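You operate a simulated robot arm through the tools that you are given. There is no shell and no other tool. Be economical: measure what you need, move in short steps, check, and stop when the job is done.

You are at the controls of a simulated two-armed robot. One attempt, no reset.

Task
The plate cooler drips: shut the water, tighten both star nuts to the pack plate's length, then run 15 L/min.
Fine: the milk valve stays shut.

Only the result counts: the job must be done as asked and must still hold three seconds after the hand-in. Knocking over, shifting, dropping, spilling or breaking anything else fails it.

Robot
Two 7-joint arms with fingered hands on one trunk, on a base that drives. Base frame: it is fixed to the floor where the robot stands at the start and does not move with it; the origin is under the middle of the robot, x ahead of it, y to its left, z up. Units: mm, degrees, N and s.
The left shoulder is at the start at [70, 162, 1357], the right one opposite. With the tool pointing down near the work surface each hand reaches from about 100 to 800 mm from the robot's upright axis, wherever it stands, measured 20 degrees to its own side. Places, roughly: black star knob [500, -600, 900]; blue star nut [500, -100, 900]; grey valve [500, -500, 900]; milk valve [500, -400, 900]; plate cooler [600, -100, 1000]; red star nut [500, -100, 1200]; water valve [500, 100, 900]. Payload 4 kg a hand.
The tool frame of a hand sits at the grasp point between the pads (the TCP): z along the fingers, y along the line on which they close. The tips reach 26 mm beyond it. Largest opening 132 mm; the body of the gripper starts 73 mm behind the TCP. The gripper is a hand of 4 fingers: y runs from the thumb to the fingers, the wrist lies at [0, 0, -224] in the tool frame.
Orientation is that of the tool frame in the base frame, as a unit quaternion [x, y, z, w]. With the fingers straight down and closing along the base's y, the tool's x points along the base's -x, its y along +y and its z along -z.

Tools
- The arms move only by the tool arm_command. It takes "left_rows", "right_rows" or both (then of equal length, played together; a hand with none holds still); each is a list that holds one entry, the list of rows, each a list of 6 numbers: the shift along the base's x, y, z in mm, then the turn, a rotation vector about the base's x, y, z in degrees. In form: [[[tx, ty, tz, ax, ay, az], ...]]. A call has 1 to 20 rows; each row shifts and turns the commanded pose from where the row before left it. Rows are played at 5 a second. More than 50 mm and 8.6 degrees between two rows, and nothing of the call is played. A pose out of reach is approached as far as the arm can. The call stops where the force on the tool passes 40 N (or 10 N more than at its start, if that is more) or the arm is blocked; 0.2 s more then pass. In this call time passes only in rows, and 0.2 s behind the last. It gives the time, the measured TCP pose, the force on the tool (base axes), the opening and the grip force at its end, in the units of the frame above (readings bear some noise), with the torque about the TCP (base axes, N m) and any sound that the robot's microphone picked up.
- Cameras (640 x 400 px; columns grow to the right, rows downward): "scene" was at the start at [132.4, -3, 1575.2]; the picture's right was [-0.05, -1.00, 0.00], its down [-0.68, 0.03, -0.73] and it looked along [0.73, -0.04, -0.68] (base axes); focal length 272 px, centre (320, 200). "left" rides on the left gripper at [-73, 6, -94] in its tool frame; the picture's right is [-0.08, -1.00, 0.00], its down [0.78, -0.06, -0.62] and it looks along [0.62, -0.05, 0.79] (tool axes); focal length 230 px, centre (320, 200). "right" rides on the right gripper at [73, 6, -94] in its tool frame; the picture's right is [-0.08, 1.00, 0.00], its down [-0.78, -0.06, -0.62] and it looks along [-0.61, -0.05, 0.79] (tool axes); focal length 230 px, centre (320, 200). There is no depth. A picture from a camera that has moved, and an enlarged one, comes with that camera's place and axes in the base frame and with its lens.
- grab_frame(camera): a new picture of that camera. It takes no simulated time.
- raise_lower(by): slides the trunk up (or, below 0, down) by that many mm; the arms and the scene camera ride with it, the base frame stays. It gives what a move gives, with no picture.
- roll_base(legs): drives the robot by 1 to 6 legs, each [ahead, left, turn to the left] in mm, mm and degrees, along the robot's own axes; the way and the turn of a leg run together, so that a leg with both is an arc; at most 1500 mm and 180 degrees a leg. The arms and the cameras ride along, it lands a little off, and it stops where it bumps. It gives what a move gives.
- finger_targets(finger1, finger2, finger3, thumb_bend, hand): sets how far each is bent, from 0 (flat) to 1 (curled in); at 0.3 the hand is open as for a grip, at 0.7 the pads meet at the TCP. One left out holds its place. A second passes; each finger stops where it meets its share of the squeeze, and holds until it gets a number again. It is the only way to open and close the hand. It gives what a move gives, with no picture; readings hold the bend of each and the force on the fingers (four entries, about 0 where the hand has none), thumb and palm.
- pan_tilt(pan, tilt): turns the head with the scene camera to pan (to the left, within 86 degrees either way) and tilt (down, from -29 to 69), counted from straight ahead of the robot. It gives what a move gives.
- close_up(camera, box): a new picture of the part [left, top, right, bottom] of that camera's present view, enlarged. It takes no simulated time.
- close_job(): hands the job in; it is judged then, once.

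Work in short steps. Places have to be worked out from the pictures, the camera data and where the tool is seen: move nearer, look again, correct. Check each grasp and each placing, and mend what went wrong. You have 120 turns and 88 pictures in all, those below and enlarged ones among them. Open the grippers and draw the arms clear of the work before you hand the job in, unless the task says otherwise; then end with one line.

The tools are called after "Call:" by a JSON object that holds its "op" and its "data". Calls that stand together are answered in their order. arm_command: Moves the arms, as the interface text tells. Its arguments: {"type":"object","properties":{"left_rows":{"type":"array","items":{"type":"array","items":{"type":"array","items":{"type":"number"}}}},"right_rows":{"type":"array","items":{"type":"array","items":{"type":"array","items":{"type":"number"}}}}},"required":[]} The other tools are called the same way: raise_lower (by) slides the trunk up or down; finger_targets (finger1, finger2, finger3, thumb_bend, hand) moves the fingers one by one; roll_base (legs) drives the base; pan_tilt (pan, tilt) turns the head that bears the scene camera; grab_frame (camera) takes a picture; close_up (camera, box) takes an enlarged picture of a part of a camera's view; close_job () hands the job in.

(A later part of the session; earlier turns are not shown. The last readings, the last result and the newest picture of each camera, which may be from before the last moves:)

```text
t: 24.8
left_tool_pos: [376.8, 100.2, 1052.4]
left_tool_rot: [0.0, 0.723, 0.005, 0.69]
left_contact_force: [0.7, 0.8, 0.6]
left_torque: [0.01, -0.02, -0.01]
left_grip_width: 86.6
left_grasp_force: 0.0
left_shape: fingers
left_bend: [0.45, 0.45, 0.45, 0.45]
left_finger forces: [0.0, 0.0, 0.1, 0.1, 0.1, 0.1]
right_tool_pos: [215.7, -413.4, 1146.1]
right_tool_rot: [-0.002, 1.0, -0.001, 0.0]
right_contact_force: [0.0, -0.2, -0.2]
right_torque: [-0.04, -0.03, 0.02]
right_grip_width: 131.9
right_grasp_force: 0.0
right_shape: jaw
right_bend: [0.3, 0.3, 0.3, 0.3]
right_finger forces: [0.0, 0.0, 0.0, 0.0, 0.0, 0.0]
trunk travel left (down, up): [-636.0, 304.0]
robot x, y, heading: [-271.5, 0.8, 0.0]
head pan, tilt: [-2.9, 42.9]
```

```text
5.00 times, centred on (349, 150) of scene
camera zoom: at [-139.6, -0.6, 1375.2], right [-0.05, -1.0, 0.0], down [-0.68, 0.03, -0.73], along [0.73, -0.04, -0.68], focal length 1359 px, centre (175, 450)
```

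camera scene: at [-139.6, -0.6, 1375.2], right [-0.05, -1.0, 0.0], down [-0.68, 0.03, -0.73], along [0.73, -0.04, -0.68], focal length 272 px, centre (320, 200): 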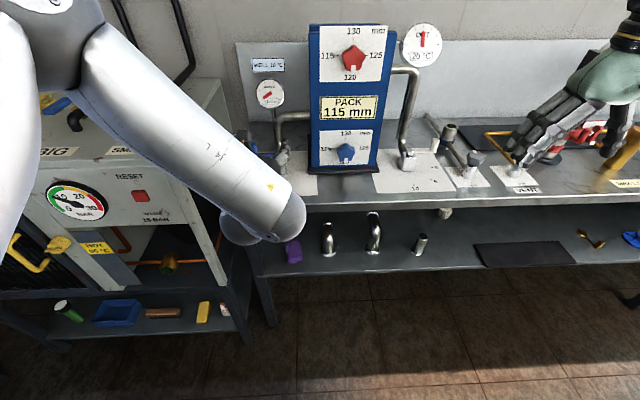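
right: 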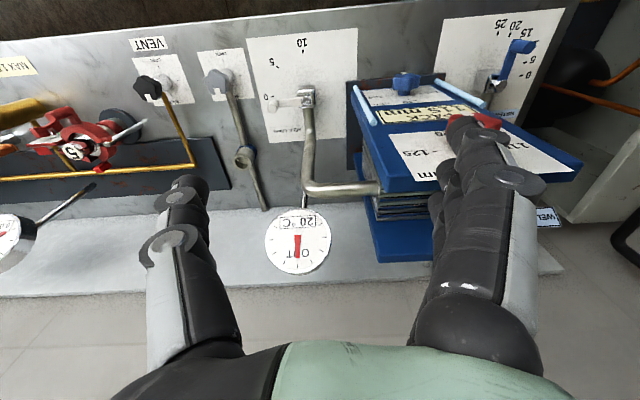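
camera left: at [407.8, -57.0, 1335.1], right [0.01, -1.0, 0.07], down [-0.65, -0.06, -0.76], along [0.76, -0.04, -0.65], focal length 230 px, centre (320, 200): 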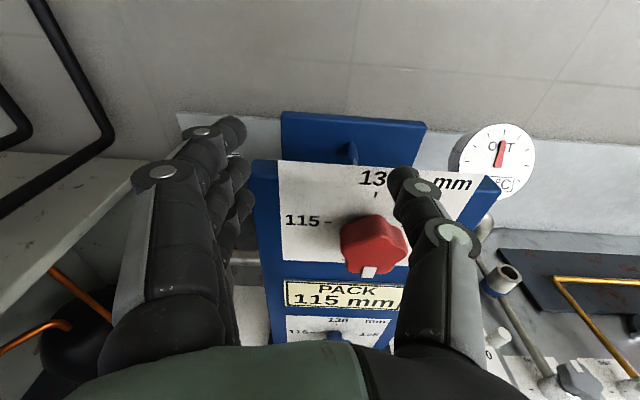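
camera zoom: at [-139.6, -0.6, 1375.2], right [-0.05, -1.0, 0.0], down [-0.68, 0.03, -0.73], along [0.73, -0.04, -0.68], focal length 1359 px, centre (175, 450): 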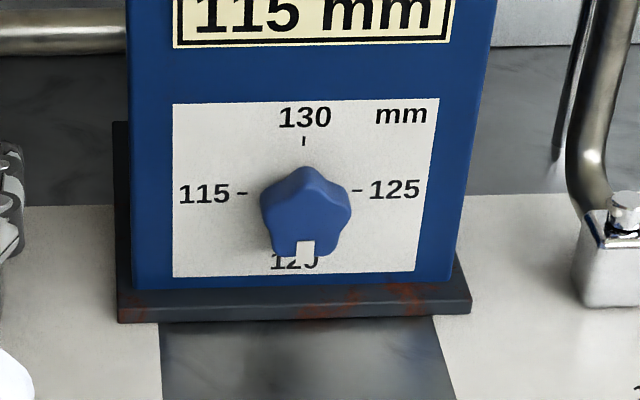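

Triangulated: red nut front ≈ (527, −112, 1191), blue ≈ (527, −112, 936), about 53 mm across, and the drips stopped with the water. I'll slide the base 150 mm right so the left arm faces the cooler, then line up in front of the red nut.

Call:
{"op": "roll_base", "data": {"legs": [[0, -150, 0]]}}

Call:
{"op": "arm_command", "data": {"left_rows": [[[0, -6, 28, 0, 3, 0], [0, -10, 28, 0, 0, 0], [0, -10, 28, 0, 0, 0], [0, -10, 28, 0, 0, 0], [0, -10, 27, 0, 0, 0], [0, -10, 0, 0, 0, 0], [0, -6, 0, 0, 0, 0]]]}}

Call:
{"op": "grab_frame", "data": {"camera": "left"}}

```text
t: 26.2
left_tool_pos: [377.0, -44.4, 1053.9]
left_tool_rot: [0.001, 0.723, 0.005, 0.691]
left_contact_force: [0.8, -0.1, 0.4]
left_torque: [0.01, 0.02, -0.04]
left_grip_width: 86.6
left_grasp_force: 0.0
left_shape: fingers
left_bend: [0.45, 0.45, 0.45, 0.45]
left_finger forces: [0.0, 0.1, 0.0, 0.0, 0.0, 0.0]
right_tool_pos: [216.0, -559.1, 1147.9]
right_tool_rot: [-0.001, 1.0, 0.0, 0.0]
right_contact_force: [0.6, 0.8, -0.2]
right_torque: [-0.02, 0.01, 0.0]
right_grip_width: 131.7
right_grasp_force: 0.0
right_shape: jaw
right_bend: [0.3, 0.3, 0.3, 0.3]
right_finger forces: [0.0, 0.0, 0.0, 0.0, 0.0, 0.0]
trunk travel left (down, up): [-636.0, 304.0]
robot x, y, heading: [-271.5, -140.5, -0.2]
head pan, tilt: [-2.9, 42.9]
```

```text
t: 27.8
left_tool_pos: [377.9, -108.4, 1193.2]
left_tool_rot: [0.001, 0.741, 0.006, 0.671]
left_contact_force: [-0.7, 0.1, 0.2]
left_torque: [-0.01, -0.04, -0.01]
left_grip_width: 86.6
left_grasp_force: 0.0
left_shape: fingers
left_bend: [0.45, 0.45, 0.45, 0.45]
left_finger forces: [0.1, 0.1, 0.0, 0.1, 0.0, 0.0]
right_tool_pos: [217.0, -559.3, 1146.8]
right_tool_rot: [0.0, 1.0, 0.0, 0.0]
right_contact_force: [0.5, -0.6, -0.6]
right_torque: [0.0, 0.01, -0.01]
right_grip_width: 132.0
right_grasp_force: 0.2
right_shape: jaw
right_bend: [0.3, 0.3, 0.3, 0.3]
right_finger forces: [0.1, 0.0, 0.0, 0.0, 0.0, 0.0]
trunk travel left (down, up): [-636.0, 304.0]
robot x, y, heading: [-273.9, -145.3, 0.0]
head pan, tilt: [-2.9, 42.9]
```

```text
58 pictures are left
camera left: at [293.1, -102.4, 1276.0], right [0.01, -1.0, 0.07], down [-0.69, -0.06, -0.72], along [0.72, -0.04, -0.69], focal length 230 px, centre (320, 200)
```

left: 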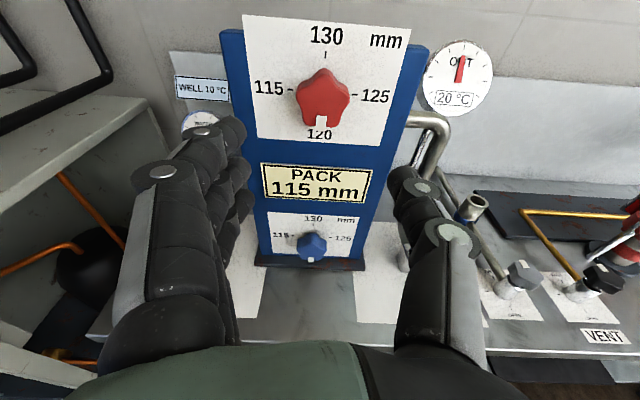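

Hand is aligned but tilted 5.7° down; I'll level it and roll −45° so the +90° turn has room on both sides.

Call:
{"op": "arm_command", "data": {"left_rows": [[[0, -4, 0, 0, -5.7, 0], [0, 0, 0, -7.5, 0, 0], [0, 0, 0, -7.5, 0, 0], [0, 0, 0, -7.5, 0, 0], [0, 0, 0, -7.5, 0, 0], [0, 0, 0, -7.5, 0, 0], [0, 0, 0, -7.5, 0, 0]]]}}

Call:
{"op": "grab_frame", "data": {"camera": "left"}}

```text
t: 29.4
left_tool_pos: [377.3, -113.4, 1190.7]
left_tool_rot: [-0.271, 0.654, -0.267, 0.653]
left_contact_force: [0.2, -1.4, -0.1]
left_torque: [0.0, -0.02, -0.01]
left_grip_width: 86.9
left_grasp_force: 0.1
left_shape: fingers
left_bend: [0.45, 0.45, 0.45, 0.45]
left_finger forces: [0.1, 0.0, 0.0, 0.1, 0.1, 0.0]
right_tool_pos: [216.2, -560.5, 1145.2]
right_tool_rot: [0.0, 1.0, 0.0, 0.0]
right_contact_force: [0.4, -0.4, -0.6]
right_torque: [0.0, 0.01, 0.01]
right_grip_width: 131.7
right_grasp_force: 0.1
right_shape: jaw
right_bend: [0.3, 0.3, 0.3, 0.3]
right_finger forces: [0.0, 0.1, 0.0, 0.0, 0.0, 0.0]
trunk travel left (down, up): [-636.0, 304.0]
robot x, y, heading: [-273.5, -138.9, 0.1]
head pan, tilt: [-2.9, 42.9]
```

```text
57 pictures are left
camera left: at [285.5, -56.1, 1240.5], right [0.01, -0.65, 0.76], down [-0.62, -0.6, -0.51], along [0.79, -0.46, -0.41], focal length 230 px, centre (320, 200)
```

left: 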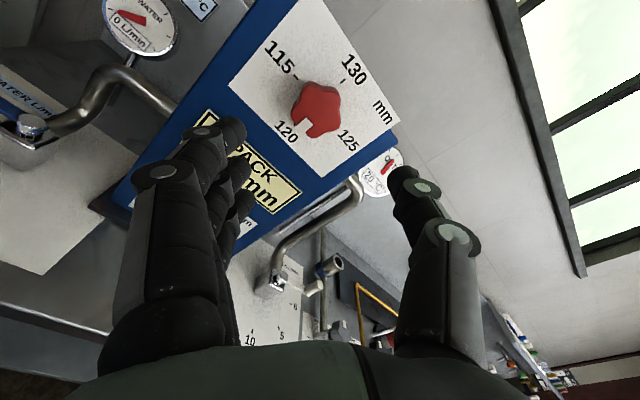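

Roll −45° is reachable. Nut axis ≈ (y −109, z 1191). I'll advance to x ≈ 505 and look.

Call:
{"op": "arm_command", "data": {"left_rows": [[[40, 4, 0, 0, 0, 0], [40, 0, 0, 0, 0, 0], [30, 0, 0, 0, 0, 0], [18, 0, 0, 0, 0, 0]]]}}

Call:
{"op": "grab_frame", "data": {"camera": "left"}}

Call:
{"op": "close_up", "data": {"camera": "scene", "box": [190, 0, 350, 100]}}

```text
t: 30.4
left_tool_pos: [508.5, -106.7, 1188.8]
left_tool_rot: [-0.27, 0.655, -0.266, 0.654]
left_contact_force: [-0.8, -0.3, 1.4]
left_torque: [0.02, -0.02, 0.03]
left_grip_width: 86.5
left_grasp_force: 0.1
left_shape: fingers
left_bend: [0.45, 0.45, 0.45, 0.45]
left_finger forces: [0.0, 0.0, 0.0, 0.0, 0.1, 0.0]
right_tool_pos: [217.6, -557.2, 1144.5]
right_tool_rot: [-0.001, 1.0, 0.0, -0.001]
right_contact_force: [0.3, 0.5, -0.6]
right_torque: [0.0, 0.03, -0.02]
right_grip_width: 131.6
right_grasp_force: 0.1
right_shape: jaw
right_bend: [0.3, 0.3, 0.3, 0.3]
right_finger forces: [0.0, 0.1, 0.0, 0.0, 0.0, 0.0]
trunk travel left (down, up): [-636.0, 304.0]
robot x, y, heading: [-273.6, -148.1, 0.1]
head pan, tilt: [-2.9, 42.9]
```

```text
56 pictures are left
camera left: at [415.6, -49.5, 1238.5], right [0.01, -0.66, 0.75], down [-0.62, -0.6, -0.51], along [0.79, -0.46, -0.41], focal length 230 px, centre (320, 200)
```

left: 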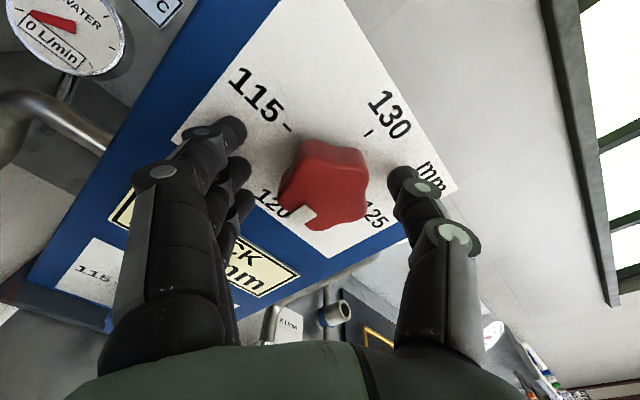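

```text
4.00 times, centred on (270, 50) of scene
camera zoom: at [-138.3, -146.2, 1375.1], right [-0.05, -1.0, 0.0], down [-0.68, 0.03, -0.73], along [0.73, -0.04, -0.68], focal length 1087 px, centre (520, 800)
```

zoom: 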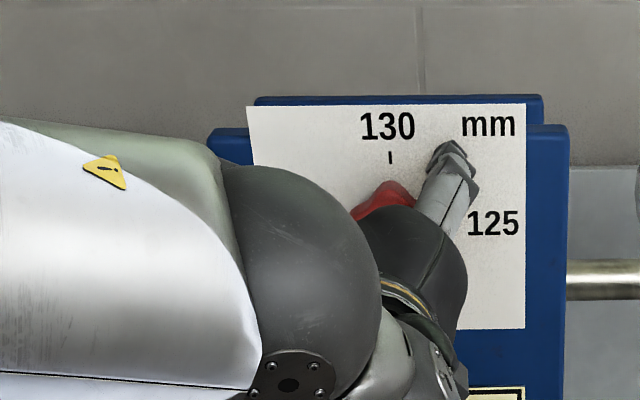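

The nut sits centred between thumb and fingers, a bit ahead. I'll advance 12 mm and close.

Call:
{"op": "arm_command", "data": {"left_rows": [[[6, -1, 1, 0, 0, 0], [6, 0, 1, 0, 0, 0]]]}}

Call:
{"op": "finger_targets", "data": {"hand": "left", "finger1": 0.72, "finger2": 0.72, "finger3": 0.72, "thumb_bend": 0.72}}

Call:
{"op": "grab_frame", "data": {"camera": "left"}}

```text
t: 31.0
left_tool_pos: [515.0, -107.8, 1193.9]
left_tool_rot: [-0.27, 0.655, -0.266, 0.654]
left_contact_force: [-10.6, 3.4, -0.5]
left_torque: [-0.07, -0.35, -0.33]
left_grip_width: 86.8
left_grasp_force: 4.8
left_shape: fingers
left_bend: [0.45, 0.45, 0.45, 0.45]
left_finger forces: [0.0, 0.0, 0.0, 0.0, 10.2, 0.1]
right_tool_pos: [213.5, -559.3, 1146.4]
right_tool_rot: [-0.001, 1.0, 0.0, 0.0]
right_contact_force: [0.8, -0.6, -0.3]
right_torque: [0.01, 0.01, -0.05]
right_grip_width: 131.4
right_grasp_force: 0.0
right_shape: jaw
right_bend: [0.3, 0.3, 0.3, 0.3]
right_finger forces: [0.0, 0.0, 0.0, 0.1, 0.1, 0.0]
trunk travel left (down, up): [-636.0, 304.0]
robot x, y, heading: [-268.2, -141.5, 0.0]
head pan, tilt: [-2.9, 42.9]
```

```text
t: 32.0
left_tool_pos: [515.1, -108.2, 1194.7]
left_tool_rot: [-0.27, 0.655, -0.266, 0.654]
left_contact_force: [-6.6, 0.9, -1.3]
left_torque: [0.04, 0.08, 0.03]
left_grip_width: 31.4
left_grasp_force: 23.3
left_shape: fingers
left_bend: [0.69, 0.61, 0.61, 0.64]
left_finger forces: [4.5, 13.8, 6.8, 0.0, 21.9, 0.0]
right_tool_pos: [215.2, -558.4, 1147.5]
right_tool_rot: [-0.002, 1.0, 0.0, 0.0]
right_contact_force: [-0.4, 0.2, -1.3]
right_torque: [0.01, -0.02, 0.03]
right_grip_width: 131.7
right_grasp_force: 0.0
right_shape: jaw
right_bend: [0.3, 0.3, 0.3, 0.3]
right_finger forces: [0.0, 0.0, 0.0, 0.0, 0.0, 0.0]
trunk travel left (down, up): [-636.0, 304.0]
robot x, y, heading: [-273.6, -146.0, -0.2]
head pan, tilt: [-2.9, 42.9]
```

```text
54 pictures are left
camera left: at [422.9, -51.2, 1243.3], right [0.01, -0.66, 0.75], down [-0.61, -0.6, -0.52], along [0.79, -0.46, -0.41], focal length 230 px, centre (320, 200)
```

left: 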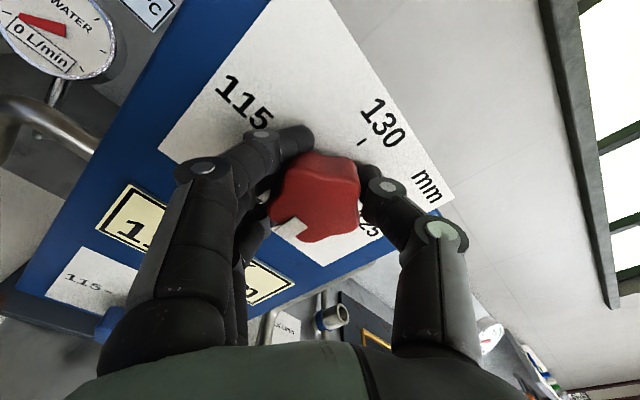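

Firm grip (23 N) on the red nut. Turning clockwise 45°, then check.

Call:
{"op": "arm_command", "data": {"left_rows": [[[0, 0, -1, 7.5, 0, 0], [0, 0, -1, 7.5, 0, 0], [0, 0, -1, 7.5, 0, 0], [0, 0, 0, 7.5, 0, 0], [0, 0, 0, 7.5, 0, 0], [0, 0, 0, 7.5, 0, 0]]]}}

Call:
{"op": "grab_frame", "data": {"camera": "left"}}

```text
t: 33.4
left_tool_pos: [515.5, -110.6, 1193.6]
left_tool_rot: [0.002, 0.705, 0.007, 0.709]
left_contact_force: [-1.6, -2.9, 10.4]
left_torque: [-0.17, -0.2, -0.27]
left_grip_width: 31.7
left_grasp_force: 25.2
left_shape: fingers
left_bend: [0.7, 0.61, 0.62, 0.64]
left_finger forces: [5.4, 11.6, 6.0, 0.1, 27.0, 0.0]
right_tool_pos: [215.1, -559.0, 1146.1]
right_tool_rot: [-0.001, 1.0, 0.002, 0.0]
right_contact_force: [-0.3, -0.1, -0.5]
right_torque: [-0.04, -0.02, -0.02]
right_grip_width: 131.7
right_grasp_force: 0.1
right_shape: jaw
right_bend: [0.3, 0.3, 0.3, 0.3]
right_finger forces: [0.1, 0.0, 0.0, 0.1, 0.1, 0.0]
trunk travel left (down, up): [-636.0, 304.0]
robot x, y, heading: [-272.3, -145.3, 0.2]
head pan, tilt: [-2.9, 42.9]
```

```text
53 pictures are left
camera left: at [422.7, -104.2, 1267.2], right [0.01, -1.0, 0.07], down [-0.61, -0.06, -0.79], along [0.79, -0.04, -0.61], focal length 230 px, centre (320, 200)
```

left: 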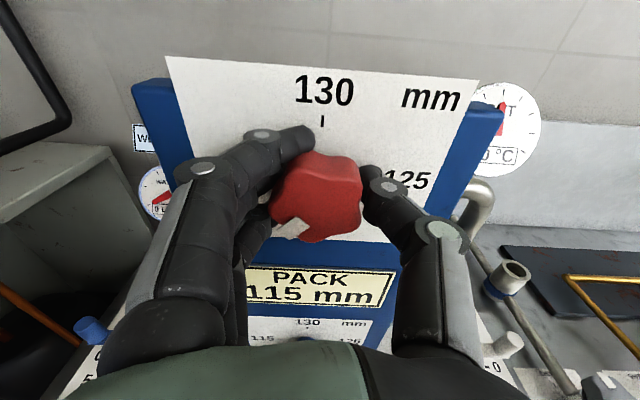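

It turned with the hand at low torque. Another 45°.

Call:
{"op": "arm_command", "data": {"left_rows": [[[0, 0, 0, 7.5, 0, 0], [0, 0, 0, 7.5, 0, 0], [0, 0, 0, 7.5, 0, 0], [0, 0, 0, 7.5, 0, 0], [0, 0, 0, 7.5, 0, 0], [0, 0, 0, 7.5, 0, 0]]]}}

Call:
{"op": "grab_frame", "data": {"camera": "left"}}

Call:
{"op": "close_up", "data": {"camera": "scene", "box": [190, 0, 350, 100]}}

```text
t: 34.8
left_tool_pos: [516.4, -111.3, 1191.7]
left_tool_rot: [0.274, 0.65, 0.276, 0.653]
left_contact_force: [-5.2, -12.2, 6.4]
left_torque: [-0.19, 0.01, -0.38]
left_grip_width: 31.7
left_grasp_force: 28.1
left_shape: fingers
left_bend: [0.7, 0.62, 0.62, 0.64]
left_finger forces: [6.2, 13.1, 5.7, 0.0, 30.3, 0.0]
right_tool_pos: [213.8, -562.3, 1145.9]
right_tool_rot: [0.0, 1.0, 0.002, 0.001]
right_contact_force: [0.8, 0.3, 0.2]
right_torque: [0.0, 0.01, -0.01]
right_grip_width: 131.7
right_grasp_force: 0.0
right_shape: jaw
right_bend: [0.3, 0.3, 0.3, 0.3]
right_finger forces: [0.1, 0.0, 0.0, 0.0, 0.0, 0.0]
trunk travel left (down, up): [-636.0, 304.0]
robot x, y, heading: [-271.5, -143.0, 0.1]
head pan, tilt: [-2.9, 42.9]
```

```text
52 pictures are left
camera left: at [423.0, -159.1, 1247.4], right [0.0, -0.75, -0.66], down [-0.61, 0.52, -0.59], along [0.79, 0.41, -0.46], focal length 230 px, centre (320, 200)
```

left: 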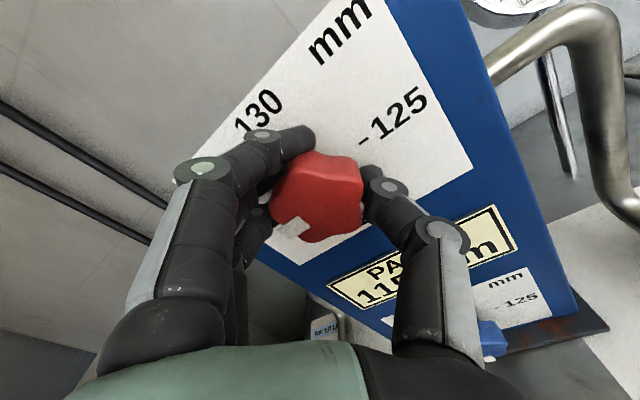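

```text
4.00 times, centred on (270, 50) of scene
camera zoom: at [-141.5, -150.0, 1375.3], right [-0.05, -1.0, 0.0], down [-0.68, 0.04, -0.73], along [0.73, -0.03, -0.68], focal length 1087 px, centre (520, 800)
```

zoom: 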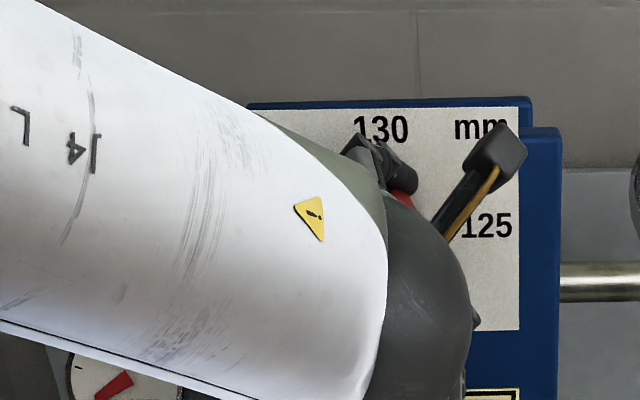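

90° done with no slip in the hand. I'll release, back off straight and read the mark.

Call:
{"op": "finger_targets", "data": {"hand": "left", "finger1": 0.42, "finger2": 0.42, "finger3": 0.42, "thumb_bend": 0.42}}

Call:
{"op": "arm_command", "data": {"left_rows": [[[-20, 0, 0, 0, 0, 0], [-40, 0, 0, -7.5, 0, 0], [-40, 0, 0, -7.5, 0, 0], [-30, 0, 0, -7.5, 0, 0], [-10, 0, 0, -7.5, 0, 0], [0, 0, 0, -7.5, 0, 0], [0, 0, 0, -7.5, 0, 0]]]}}

Call:
{"op": "close_up", "data": {"camera": "left", "box": [200, 0, 440, 150]}}

```text
t: 35.8
left_tool_pos: [515.7, -106.6, 1192.8]
left_tool_rot: [0.271, 0.651, 0.274, 0.654]
left_contact_force: [-12.2, 5.1, -1.7]
left_torque: [0.3, 0.58, -0.37]
left_grip_width: 97.3
left_grasp_force: 6.2
left_shape: fingers
left_bend: [0.42, 0.42, 0.42, 0.42]
left_finger forces: [0.1, 0.1, 0.1, 0.1, 12.0, 0.0]
right_tool_pos: [213.3, -556.9, 1147.0]
right_tool_rot: [-0.002, 1.0, 0.0, 0.001]
right_contact_force: [-0.6, -1.1, 0.5]
right_torque: [-0.04, 0.01, 0.04]
right_grip_width: 131.7
right_grasp_force: 0.1
right_shape: jaw
right_bend: [0.3, 0.3, 0.3, 0.3]
right_finger forces: [0.0, 0.1, 0.1, 0.0, 0.0, 0.0]
trunk travel left (down, up): [-636.0, 304.0]
robot x, y, heading: [-272.1, -143.8, 0.4]
head pan, tilt: [-2.9, 42.9]
```

```text
t: 37.4
left_tool_pos: [376.5, -107.2, 1191.7]
left_tool_rot: [0.001, 0.706, 0.005, 0.708]
left_contact_force: [0.0, -0.2, -0.7]
left_torque: [0.02, 0.02, 0.04]
left_grip_width: 97.0
left_grasp_force: 0.0
left_shape: fingers
left_bend: [0.42, 0.42, 0.42, 0.42]
left_finger forces: [0.0, 0.0, 0.1, 0.1, 0.0, 0.0]
right_tool_pos: [215.6, -559.6, 1146.5]
right_tool_rot: [-0.001, 1.0, 0.0, 0.0]
right_contact_force: [0.2, -0.8, -0.1]
right_torque: [0.01, -0.03, 0.04]
right_grip_width: 131.8
right_grasp_force: 0.1
right_shape: jaw
right_bend: [0.3, 0.3, 0.3, 0.3]
right_finger forces: [0.0, 0.0, 0.0, 0.0, 0.0, 0.0]
trunk travel left (down, up): [-636.0, 304.0]
robot x, y, heading: [-269.9, -143.2, -0.1]
head pan, tilt: [-2.9, 42.9]
```

```text
2.67 times, centred on (320, 75) of left
camera zoom: at [284.3, -101.3, 1265.2], right [0.01, -1.0, 0.07], down [-0.61, -0.06, -0.79], along [0.79, -0.04, -0.61], focal length 614 px, centre (320, 533)
```

zoom: 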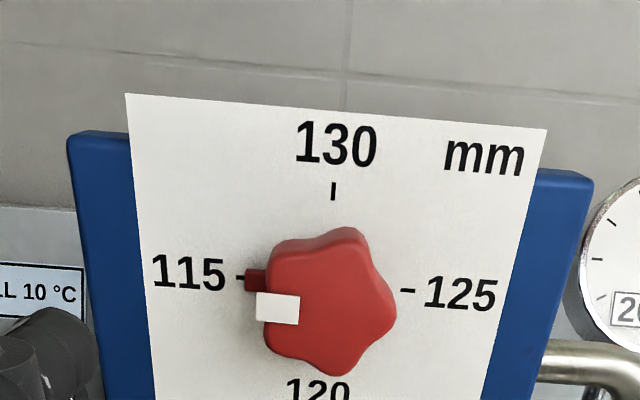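

The red nut's tab now sits on the 115 tick. For the blue nut I'll lower the trunk 240 mm, keeping the same arm pose, then pitch the hand 15° down for clearance over the table.

Call:
{"op": "raise_lower", "data": {"by": -240}}

Call:
{"op": "pan_tilt", "data": {"pan": 0, "tilt": 15}}

Call:
{"op": "arm_command", "data": {"left_rows": [[[0, -2, 0, 0, 7.5, 0], [0, 0, 0, 0, 7.5, 0]]]}}

Call:
{"op": "grab_frame", "data": {"camera": "left"}}

Call:
{"op": "grab_frame", "data": {"camera": "scene"}}

```text
t: 39.9
left_tool_pos: [377.6, -108.1, 951.6]
left_tool_rot: [0.0, 0.707, 0.005, 0.708]
left_contact_force: [-0.5, -0.2, 0.0]
left_torque: [-0.01, 0.02, 0.0]
left_grip_width: 96.9
left_grasp_force: 0.0
left_shape: fingers
left_bend: [0.42, 0.42, 0.42, 0.42]
left_finger forces: [0.0, 0.0, 0.0, 0.1, 0.1, 0.0]
right_tool_pos: [215.3, -559.1, 906.5]
right_tool_rot: [0.0, 1.0, 0.0, 0.0]
right_contact_force: [-0.7, 0.1, -0.1]
right_torque: [0.0, 0.0, -0.01]
right_grip_width: 131.8
right_grasp_force: 0.0
right_shape: jaw
right_bend: [0.3, 0.3, 0.3, 0.3]
right_finger forces: [0.0, 0.0, 0.1, 0.1, 0.0, 0.0]
trunk travel left (down, up): [-396.0, 544.0]
robot x, y, heading: [-270.3, -140.7, 0.2]
head pan, tilt: [-2.9, 42.9]
```

```text
t: 40.8
left_tool_pos: [377.5, -107.7, 951.3]
left_tool_rot: [0.001, 0.707, 0.004, 0.707]
left_contact_force: [0.2, -0.1, -0.1]
left_torque: [0.03, -0.02, 0.01]
left_grip_width: 96.9
left_grasp_force: 0.1
left_shape: fingers
left_bend: [0.42, 0.42, 0.42, 0.42]
left_finger forces: [0.1, 0.1, 0.1, 0.0, 0.0, 0.0]
right_tool_pos: [215.9, -559.4, 905.7]
right_tool_rot: [-0.001, 1.0, -0.001, 0.0]
right_contact_force: [0.0, -0.2, 0.2]
right_torque: [-0.01, 0.02, 0.02]
right_grip_width: 131.9
right_grasp_force: 0.1
right_shape: jaw
right_bend: [0.3, 0.3, 0.3, 0.3]
right_finger forces: [0.0, 0.0, 0.0, 0.0, 0.0, 0.0]
trunk travel left (down, up): [-396.0, 544.0]
robot x, y, heading: [-272.7, -143.6, -0.1]
head pan, tilt: [0.0, 15.0]
```

```text
t: 41.4
left_tool_pos: [377.2, -108.3, 950.8]
left_tool_rot: [0.002, 0.793, 0.005, 0.609]
left_contact_force: [0.1, -0.7, -0.6]
left_torque: [-0.03, -0.01, -0.03]
left_grip_width: 96.7
left_grasp_force: 0.1
left_shape: fingers
left_bend: [0.42, 0.42, 0.42, 0.42]
left_finger forces: [0.1, 0.0, 0.0, 0.0, 0.0, 0.0]
right_tool_pos: [216.3, -558.4, 904.7]
right_tool_rot: [-0.001, 1.0, 0.0, 0.0]
right_contact_force: [-0.5, -0.7, 0.2]
right_torque: [-0.01, 0.0, 0.02]
right_grip_width: 132.0
right_grasp_force: 0.0
right_shape: jaw
right_bend: [0.3, 0.3, 0.3, 0.3]
right_finger forces: [0.0, 0.0, 0.0, 0.0, 0.0, 0.1]
trunk travel left (down, up): [-396.0, 544.0]
robot x, y, heading: [-274.5, -145.1, 0.5]
head pan, tilt: [0.0, 15.0]
```

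```text
49 pictures are left
camera left: at [306.7, -103.1, 1046.3], right [0.02, -1.0, 0.06], down [-0.8, -0.06, -0.6], along [0.6, -0.04, -0.8], focal length 230 px, centre (320, 200)
```

left: 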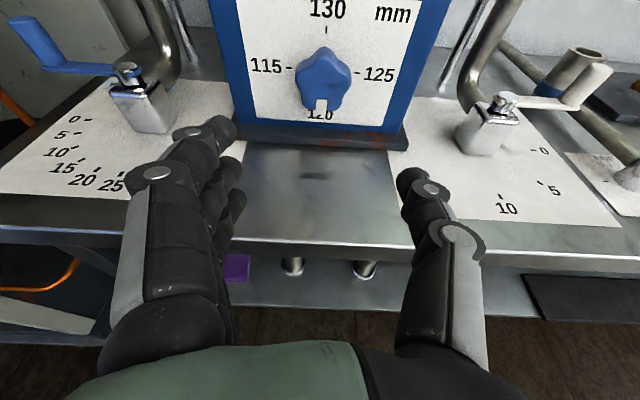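

```text
48 pictures are left
camera scene: at [-128.7, -142.1, 1178.9], right [0.0, -1.0, 0.0], down [-0.26, 0.0, -0.97], along [0.97, 0.0, -0.26], focal length 272 px, centre (320, 200)
```

scene: 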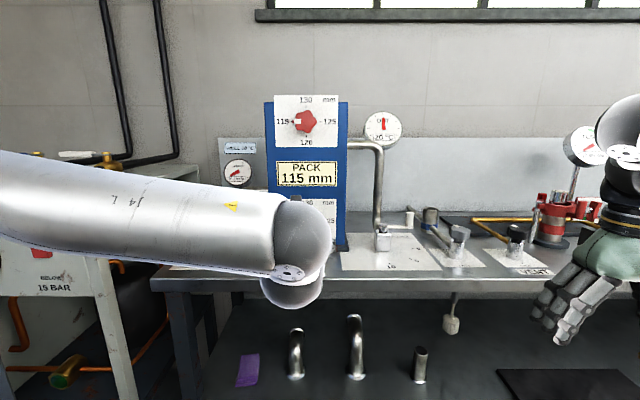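

The near head-on scene view allows a precise check of the red mark.

Call:
{"op": "close_up", "data": {"camera": "scene", "box": [266, 90, 346, 150]}}

Call:
{"op": "close_up", "data": {"camera": "left", "box": [220, 0, 420, 160]}}

```text
6.67 times, centred on (306, 120) of scene
camera zoom: at [-128.7, -142.1, 1178.9], right [0.0, -1.0, 0.0], down [-0.26, 0.0, -0.97], along [0.97, 0.0, -0.26], focal length 1812 px, centre (413, 733)
```

zoom: 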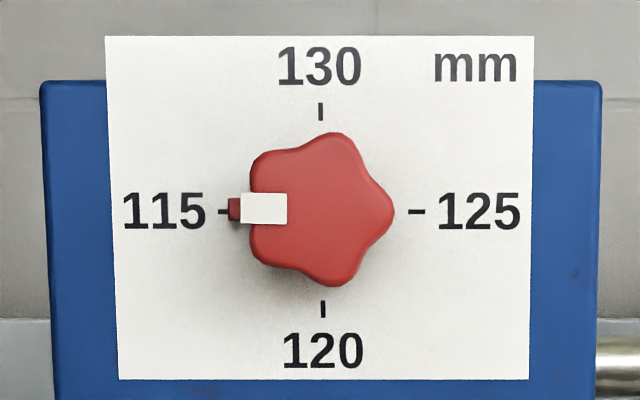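

```text
2.50 times, centred on (320, 80) of left
camera zoom: at [306.7, -103.1, 1046.3], right [0.02, -1.0, 0.06], down [-0.8, -0.06, -0.6], along [0.6, -0.04, -0.8], focal length 575 px, centre (320, 500)
```

zoom: 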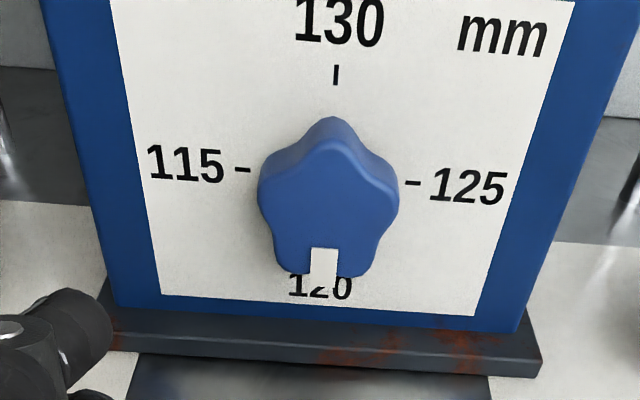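

Red is exactly on 115. Blue axis ≈ (−108, 942); I'm aligned, so I'll advance toward it and check.

Call:
{"op": "arm_command", "data": {"left_rows": [[[35, 0, 1, 0, 0, 0], [35, 0, 0, 0, 0, 0], [35, 0, 0, 0, 0, 0], [15, 0, 0, 0, 0, 0]]]}}

Call:
{"op": "grab_frame", "data": {"camera": "left"}}

Call:
{"op": "close_up", "data": {"camera": "scene", "box": [220, 160, 380, 260]}}

```text
t: 42.4
left_tool_pos: [497.2, -108.1, 951.1]
left_tool_rot: [0.001, 0.792, 0.006, 0.61]
left_contact_force: [1.0, -0.3, 0.4]
left_torque: [0.01, 0.01, -0.01]
left_grip_width: 96.8
left_grasp_force: 0.0
left_shape: fingers
left_bend: [0.42, 0.42, 0.42, 0.42]
left_finger forces: [0.0, 0.0, 0.0, 0.0, 0.0, 0.0]
right_tool_pos: [215.9, -558.1, 905.5]
right_tool_rot: [-0.001, 1.0, 0.001, 0.0]
right_contact_force: [-0.1, 0.9, -0.2]
right_torque: [0.01, 0.03, -0.01]
right_grip_width: 131.6
right_grasp_force: 0.0
right_shape: jaw
right_bend: [0.3, 0.3, 0.3, 0.3]
right_finger forces: [0.0, 0.0, 0.1, 0.1, 0.0, 0.0]
trunk travel left (down, up): [-396.0, 544.0]
robot x, y, heading: [-271.9, -142.2, 0.3]
head pan, tilt: [0.0, 15.0]
```

```text
45 pictures are left
camera left: at [427.1, -102.7, 1045.5], right [0.02, -1.0, 0.06], down [-0.8, -0.06, -0.6], along [0.6, -0.04, -0.8], focal length 230 px, centre (320, 200)
```

left: 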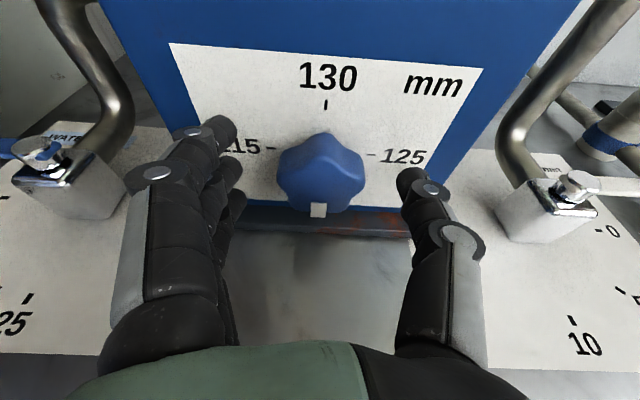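

```text
4.00 times, centred on (300, 210) of scene
camera zoom: at [-128.9, -142.3, 1179.0], right [0.0, -1.0, 0.0], down [-0.26, 0.0, -0.97], along [0.97, 0.0, -0.26], focal length 1087 px, centre (400, 160)
```

zoom: 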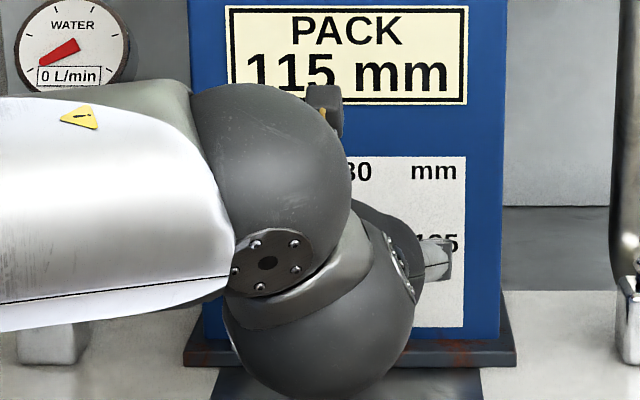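

Centred; advancing 11 mm and closing.

Call:
{"op": "arm_command", "data": {"left_rows": [[[6, 0, 0, 0, 0, 0], [5, 0, 0, 0, 0, 0]]]}}

Call:
{"op": "finger_targets", "data": {"hand": "left", "finger1": 0.72, "finger2": 0.72, "finger3": 0.72, "thumb_bend": 0.72}}

Call:
{"op": "grab_frame", "data": {"camera": "left"}}

```text
t: 43.0
left_tool_pos: [508.9, -110.4, 951.4]
left_tool_rot: [0.001, 0.793, 0.005, 0.609]
left_contact_force: [-0.2, 0.0, -1.2]
left_torque: [0.03, -0.01, -0.04]
left_grip_width: 96.9
left_grasp_force: 0.2
left_shape: fingers
left_bend: [0.42, 0.42, 0.42, 0.42]
left_finger forces: [0.1, 0.1, 0.0, 0.0, 0.1, 0.0]
right_tool_pos: [216.8, -559.0, 905.7]
right_tool_rot: [-0.001, 1.0, 0.0, 0.001]
right_contact_force: [0.4, -0.5, -0.4]
right_torque: [0.0, -0.05, 0.02]
right_grip_width: 131.8
right_grasp_force: 0.1
right_shape: jaw
right_bend: [0.3, 0.3, 0.3, 0.3]
right_finger forces: [0.1, 0.0, 0.0, 0.0, 0.1, 0.0]
trunk travel left (down, up): [-396.0, 544.0]
robot x, y, heading: [-268.7, -144.7, -0.2]
head pan, tilt: [0.0, 15.0]
```

```text
t: 44.0
left_tool_pos: [508.5, -110.0, 950.3]
left_tool_rot: [0.002, 0.793, 0.005, 0.61]
left_contact_force: [3.1, 0.0, 2.4]
left_torque: [-0.01, -0.05, 0.06]
left_grip_width: 30.8
left_grasp_force: 19.4
left_shape: fingers
left_bend: [0.7, 0.57, 0.6, 0.63]
left_finger forces: [3.7, 7.5, 8.0, 0.0, 18.8, 0.1]
right_tool_pos: [216.1, -559.4, 905.6]
right_tool_rot: [-0.001, 1.0, -0.001, -0.001]
right_contact_force: [0.0, -0.8, 0.0]
right_torque: [0.01, -0.02, 0.01]
right_grip_width: 131.5
right_grasp_force: 0.0
right_shape: jaw
right_bend: [0.3, 0.3, 0.3, 0.3]
right_finger forces: [0.1, 0.1, 0.0, 0.0, 0.0, 0.1]
trunk travel left (down, up): [-396.0, 544.0]
robot x, y, heading: [-267.4, -145.1, 0.3]
head pan, tilt: [0.0, 15.0]
```

```text
43 pictures are left
camera left: at [438.2, -103.4, 1046.6], right [0.02, -1.0, 0.07], down [-0.8, -0.06, -0.6], along [0.6, -0.04, -0.8], focal length 230 px, centre (320, 200)
```

left: 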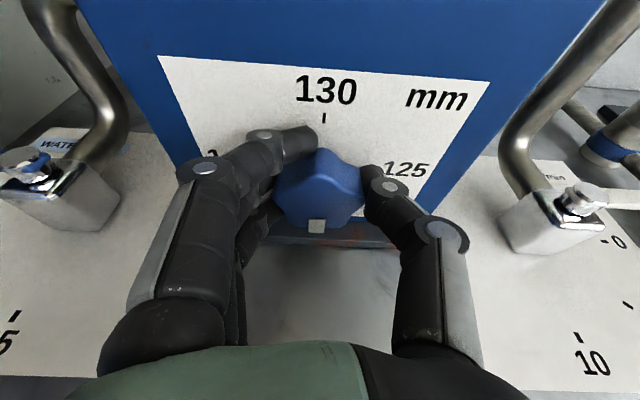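

Good three-finger grip (19 N). Turning 30° clockwise about the nut axis.

Call:
{"op": "arm_command", "data": {"left_rows": [[[0, -1, 0, 7.5, 0, 0], [0, -1, 0, 7.5, 0, 0], [0, -1, -0.4, 7.5, 0, 0], [0, -1, -0.6, 7.5, 0, 0]]]}}

Call:
{"op": "grab_frame", "data": {"camera": "left"}}

```text
t: 45.0
left_tool_pos: [508.4, -113.7, 949.9]
left_tool_rot: [0.16, 0.765, 0.21, 0.588]
left_contact_force: [1.8, -3.7, -2.4]
left_torque: [-0.06, 0.03, -0.02]
left_grip_width: 30.4
left_grasp_force: 18.0
left_shape: fingers
left_bend: [0.71, 0.58, 0.6, 0.63]
left_finger forces: [2.8, 6.2, 7.5, 0.1, 19.1, 0.0]
right_tool_pos: [216.2, -560.0, 906.1]
right_tool_rot: [-0.001, 1.0, 0.001, -0.001]
right_contact_force: [-0.4, 0.2, -0.9]
right_torque: [-0.03, 0.04, -0.04]
right_grip_width: 131.7
right_grasp_force: 0.1
right_shape: jaw
right_bend: [0.3, 0.3, 0.3, 0.3]
right_finger forces: [0.0, 0.1, 0.0, 0.0, 0.1, 0.0]
trunk travel left (down, up): [-396.0, 544.0]
robot x, y, heading: [-271.7, -143.0, -0.2]
head pan, tilt: [0.0, 15.0]
```

```text
42 pictures are left
camera left: at [438.4, -156.9, 1035.1], right [0.02, -0.9, -0.44], down [-0.8, 0.25, -0.55], along [0.6, 0.37, -0.71], focal length 230 px, centre (320, 200)
```

left: 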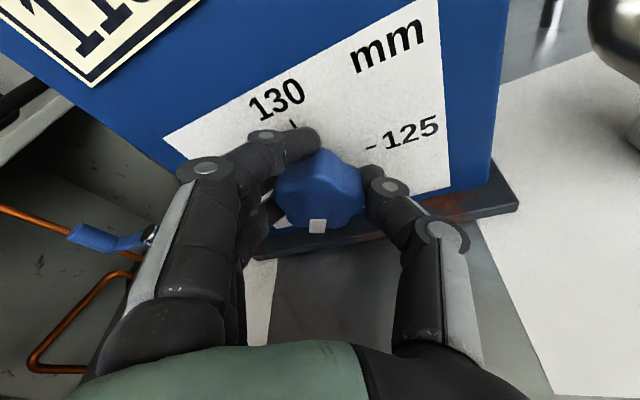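

Clean; clearance allows another 15° in this stroke (45° total).

Call:
{"op": "arm_command", "data": {"left_rows": [[[0, -0.8, -0.7, 7.5, 0, 0], [0, -0.7, -0.8, 7.5, 0, 0]]]}}

Call:
{"op": "grab_frame", "data": {"camera": "left"}}

```text
t: 45.6
left_tool_pos: [508.6, -116.8, 948.4]
left_tool_rot: [0.236, 0.731, 0.308, 0.561]
left_contact_force: [0.8, -4.5, -3.9]
left_torque: [-0.09, 0.05, -0.05]
left_grip_width: 30.2
left_grasp_force: 18.1
left_shape: fingers
left_bend: [0.71, 0.58, 0.6, 0.63]
left_finger forces: [2.5, 5.9, 7.3, 0.1, 20.3, 0.0]
right_tool_pos: [217.1, -559.9, 905.8]
right_tool_rot: [0.0, 1.0, 0.0, -0.001]
right_contact_force: [0.0, 0.7, 0.0]
right_torque: [-0.02, -0.02, 0.0]
right_grip_width: 131.8
right_grasp_force: 0.1
right_shape: jaw
right_bend: [0.3, 0.3, 0.3, 0.3]
right_finger forces: [0.1, 0.0, 0.0, 0.0, 0.0, 0.0]
trunk travel left (down, up): [-396.0, 544.0]
robot x, y, heading: [-273.2, -146.1, 0.2]
head pan, tilt: [0.0, 15.0]
```

```text
41 pictures are left
camera left: at [438.4, -179.0, 1019.6], right [0.02, -0.75, -0.66], down [-0.8, 0.39, -0.46], along [0.6, 0.54, -0.59], focal length 230 px, centre (320, 200)
```

left: 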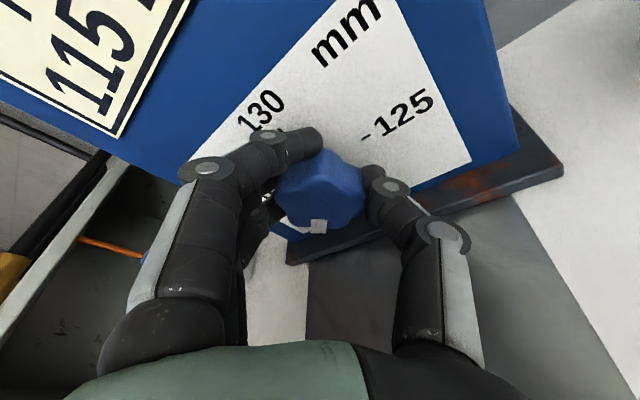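

45° done. Releasing, backing off 60 mm and rolling back for the second stroke.

Call:
{"op": "finger_targets", "data": {"hand": "left", "finger1": 0.46, "finger2": 0.46, "finger3": 0.46, "thumb_bend": 0.48}}

Call:
{"op": "arm_command", "data": {"left_rows": [[[-30, 0, 0, 0, 0, 0], [-30, 0, 0, 0, 0, 0], [-10, 1, 1, -7.5, 0, 0], [0, 1, 1, -7.5, 0, 0], [0, 1, 0, -7.5, 0, 0], [0, 1, 0, -7.5, 0, 0], [0, 1, 0, -7.5, 0, 0], [0, 1, 0, -7.5, 0, 0]]]}}

Call:
{"op": "grab_frame", "data": {"camera": "left"}}

```text
t: 46.6
left_tool_pos: [508.8, -115.0, 950.2]
left_tool_rot: [0.236, 0.731, 0.308, 0.562]
left_contact_force: [-0.3, 0.3, -0.5]
left_torque: [0.03, 0.04, 0.03]
left_grip_width: 80.3
left_grasp_force: 0.0
left_shape: fingers
left_bend: [0.46, 0.46, 0.46, 0.48]
left_finger forces: [0.0, 0.1, 0.1, 0.0, 0.1, 0.0]
right_tool_pos: [215.8, -559.3, 904.8]
right_tool_rot: [-0.001, 1.0, 0.0, 0.0]
right_contact_force: [-0.4, -0.3, -0.2]
right_torque: [-0.05, -0.02, 0.02]
right_grip_width: 131.6
right_grasp_force: 0.2
right_shape: jaw
right_bend: [0.3, 0.3, 0.3, 0.3]
right_finger forces: [0.0, 0.1, 0.0, 0.0, 0.1, 0.0]
trunk travel left (down, up): [-396.0, 544.0]
robot x, y, heading: [-272.1, -141.8, 0.3]
head pan, tilt: [0.0, 15.0]
```

```text
t: 48.4
left_tool_pos: [438.7, -108.8, 951.3]
left_tool_rot: [0.0, 0.793, 0.005, 0.61]
left_contact_force: [0.7, -0.1, 0.7]
left_torque: [-0.01, -0.04, -0.02]
left_grip_width: 80.4
left_grasp_force: 0.2
left_shape: fingers
left_bend: [0.46, 0.46, 0.46, 0.48]
left_finger forces: [0.0, 0.0, 0.0, 0.0, 0.0, 0.0]
right_tool_pos: [216.3, -558.7, 905.7]
right_tool_rot: [0.0, 1.0, 0.0, -0.001]
right_contact_force: [0.4, -0.4, 0.4]
right_torque: [-0.01, -0.01, 0.0]
right_grip_width: 132.0
right_grasp_force: 0.0
right_shape: jaw
right_bend: [0.3, 0.3, 0.3, 0.3]
right_finger forces: [0.0, 0.1, 0.0, 0.0, 0.0, 0.1]
trunk travel left (down, up): [-396.0, 544.0]
robot x, y, heading: [-273.5, -143.6, 0.1]
head pan, tilt: [0.0, 15.0]
```

```text
40 pictures are left
camera left: at [368.5, -102.2, 1047.0], right [0.02, -1.0, 0.07], down [-0.8, -0.06, -0.6], along [0.6, -0.04, -0.8], focal length 230 px, centre (320, 200)
```

left: 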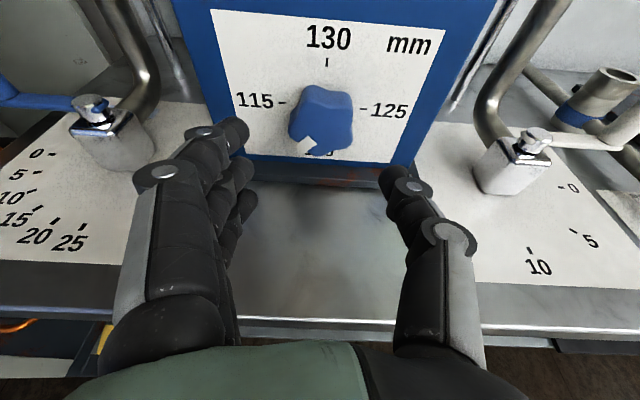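

The mark is at the 45° position. Second stroke: advance, regrip, turn 45°.

Call:
{"op": "arm_command", "data": {"left_rows": [[[35, -1, 0, 0, 0, 0], [25, 0, 0, 0, 0, 0], [10, 0, 0, 0, 0, 0]]]}}

Call:
{"op": "finger_targets", "data": {"hand": "left", "finger1": 0.72, "finger2": 0.72, "finger3": 0.72, "thumb_bend": 0.72}}

Call:
{"op": "grab_frame", "data": {"camera": "left"}}

```text
t: 49.2
left_tool_pos: [509.9, -113.1, 951.3]
left_tool_rot: [0.002, 0.793, 0.005, 0.61]
left_contact_force: [-3.8, 0.0, -1.3]
left_torque: [-0.06, -0.06, 0.21]
left_grip_width: 81.0
left_grasp_force: 2.4
left_shape: fingers
left_bend: [0.46, 0.46, 0.46, 0.48]
left_finger forces: [3.8, 0.0, 0.1, 0.0, 0.0, 0.1]
right_tool_pos: [214.2, -559.3, 905.4]
right_tool_rot: [-0.001, 1.0, 0.0, 0.0]
right_contact_force: [-0.8, -0.2, -0.4]
right_torque: [0.01, -0.02, 0.02]
right_grip_width: 132.0
right_grasp_force: 0.0
right_shape: jaw
right_bend: [0.3, 0.3, 0.3, 0.3]
right_finger forces: [0.1, 0.0, 0.0, 0.0, 0.0, 0.0]
trunk travel left (down, up): [-396.0, 544.0]
robot x, y, heading: [-272.4, -145.1, 0.2]
head pan, tilt: [0.0, 15.0]
```

```text
t: 50.2
left_tool_pos: [509.2, -111.7, 952.2]
left_tool_rot: [0.001, 0.793, 0.005, 0.609]
left_contact_force: [0.7, 1.2, 1.3]
left_torque: [0.0, -0.06, 0.15]
left_grip_width: 28.5
left_grasp_force: 18.8
left_shape: fingers
left_bend: [0.71, 0.56, 0.59, 0.63]
left_finger forces: [2.9, 8.2, 8.7, 0.1, 17.5, 0.0]
right_tool_pos: [215.0, -558.6, 905.8]
right_tool_rot: [-0.001, 1.0, 0.0, 0.0]
right_contact_force: [0.1, 0.0, -0.6]
right_torque: [0.01, 0.0, 0.02]
right_grip_width: 131.7
right_grasp_force: 0.0
right_shape: jaw
right_bend: [0.3, 0.3, 0.3, 0.3]
right_finger forces: [0.0, 0.0, 0.0, 0.0, 0.0, 0.1]
trunk travel left (down, up): [-396.0, 544.0]
robot x, y, heading: [-270.1, -143.1, 0.1]
head pan, tilt: [0.0, 15.0]
```

```text
39 pictures are left
camera left: at [439.2, -105.0, 1047.1], right [0.02, -1.0, 0.07], down [-0.8, -0.06, -0.6], along [0.6, -0.04, -0.8], focal length 230 px, centre (320, 200)
```

left: 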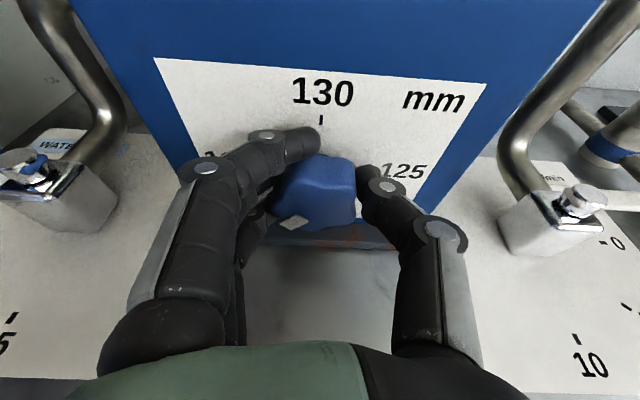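

Gripped; the mark seems to have moved little during closing. I'll turn 37.5°, then back off and read the rest.

Call:
{"op": "arm_command", "data": {"left_rows": [[[0, -1, 0, 7.5, 0, 0], [0, -1, 0, 7.5, 0, 0], [0, -1, -0.4, 7.5, 0, 0], [0, -1, -0.6, 7.5, 0, 0], [0, -0.8, -0.7, 7.5, 0, 0]]]}}

Call:
{"op": "close_up", "data": {"camera": "left", "box": [220, 100, 420, 260]}}

```text
t: 51.4
left_tool_pos: [509.5, -117.5, 948.9]
left_tool_rot: [0.2, 0.749, 0.261, 0.575]
left_contact_force: [5.1, -3.8, -3.4]
left_torque: [-0.09, -0.03, -0.03]
left_grip_width: 28.8
left_grasp_force: 18.3
left_shape: fingers
left_bend: [0.71, 0.57, 0.59, 0.63]
left_finger forces: [2.1, 6.4, 8.2, 0.0, 19.3, 0.1]
right_tool_pos: [217.4, -558.1, 903.9]
right_tool_rot: [-0.001, 1.0, 0.001, -0.001]
right_contact_force: [0.1, 0.0, 0.3]
right_torque: [0.01, -0.01, 0.0]
right_grip_width: 131.8
right_grasp_force: 0.2
right_shape: jaw
right_bend: [0.3, 0.3, 0.3, 0.3]
right_finger forces: [0.0, 0.0, 0.0, 0.1, 0.0, 0.1]
trunk travel left (down, up): [-396.0, 544.0]
robot x, y, heading: [-272.9, -143.4, -0.2]
head pan, tilt: [0.0, 15.0]
```

```text
2.50 times, centred on (320, 180) of left
camera zoom: at [439.1, -169.6, 1027.6], right [0.02, -0.83, -0.56], down [-0.8, 0.32, -0.51], along [0.6, 0.46, -0.66], focal length 575 px, centre (320, 250)
```

zoom: 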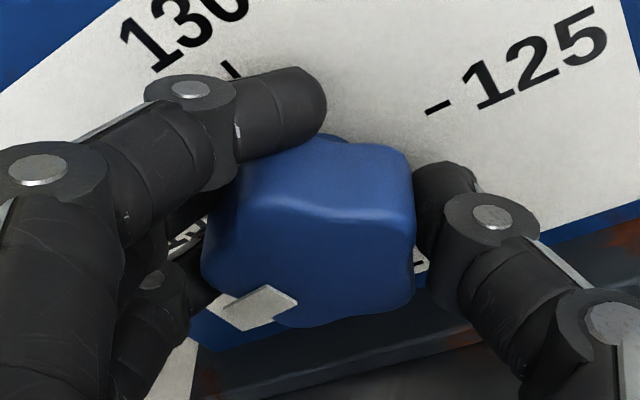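

The mark's edge looks nearly parallel to the 125–115 line already, so I'll release, back off and read.

Call:
{"op": "finger_targets", "data": {"hand": "left", "finger1": 0.46, "finger2": 0.46, "finger3": 0.46, "thumb_bend": 0.48}}

Call:
{"op": "arm_command", "data": {"left_rows": [[[-30, 0, 0, 0, 0, 0], [-30, 0, 0, 0, 0, 0], [-10, 1, 1, -7.5, 0, 0], [0, 1, 1, -7.5, 0, 0], [0, 1, 0, -7.5, 0, 0], [0, 1, 0, -7.5, 0, 0], [0, 1, 0, -7.5, 0, 0]]]}}

Call:
{"op": "close_up", "data": {"camera": "left", "box": [220, 20, 420, 180]}}

```text
t: 52.4
left_tool_pos: [508.4, -114.9, 949.3]
left_tool_rot: [0.196, 0.749, 0.26, 0.577]
left_contact_force: [0.2, 0.0, 0.6]
left_torque: [-0.02, -0.02, 0.0]
left_grip_width: 79.9
left_grasp_force: 0.1
left_shape: fingers
left_bend: [0.46, 0.46, 0.46, 0.48]
left_finger forces: [0.0, 0.0, 0.1, 0.1, 0.0, 0.0]
right_tool_pos: [215.9, -558.8, 905.7]
right_tool_rot: [-0.001, 1.0, 0.001, 0.0]
right_contact_force: [-0.3, 0.2, -0.1]
right_torque: [0.0, 0.02, 0.01]
right_grip_width: 131.7
right_grasp_force: 0.1
right_shape: jaw
right_bend: [0.3, 0.3, 0.3, 0.3]
right_finger forces: [0.0, 0.0, 0.0, 0.0, 0.0, 0.2]
trunk travel left (down, up): [-396.0, 544.0]
robot x, y, heading: [-274.2, -142.8, 0.1]
head pan, tilt: [0.0, 15.0]
```

```text
t: 54.0
left_tool_pos: [439.1, -110.2, 952.2]
left_tool_rot: [0.001, 0.793, 0.003, 0.61]
left_contact_force: [0.2, -0.2, 0.3]
left_torque: [-0.02, 0.02, 0.01]
left_grip_width: 80.1
left_grasp_force: 0.1
left_shape: fingers
left_bend: [0.46, 0.46, 0.46, 0.48]
left_finger forces: [0.0, 0.0, 0.0, 0.0, 0.0, 0.0]
right_tool_pos: [216.9, -558.1, 905.5]
right_tool_rot: [0.0, 1.0, 0.0, 0.0]
right_contact_force: [0.4, 0.3, 0.7]
right_torque: [-0.04, 0.0, 0.0]
right_grip_width: 131.4
right_grasp_force: 0.0
right_shape: jaw
right_bend: [0.3, 0.3, 0.3, 0.3]
right_finger forces: [0.1, 0.1, 0.0, 0.1, 0.1, 0.0]
trunk travel left (down, up): [-396.0, 544.0]
robot x, y, heading: [-275.4, -143.7, 0.0]
head pan, tilt: [0.0, 15.0]
```

```text
2.50 times, centred on (320, 100) of left
camera zoom: at [368.4, -103.8, 1048.0], right [0.02, -1.0, 0.07], down [-0.8, -0.06, -0.6], along [0.6, -0.04, -0.8], focal length 575 px, centre (320, 450)
```

zoom: 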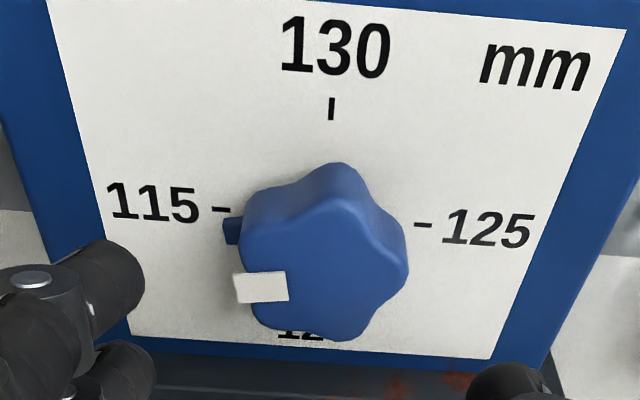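

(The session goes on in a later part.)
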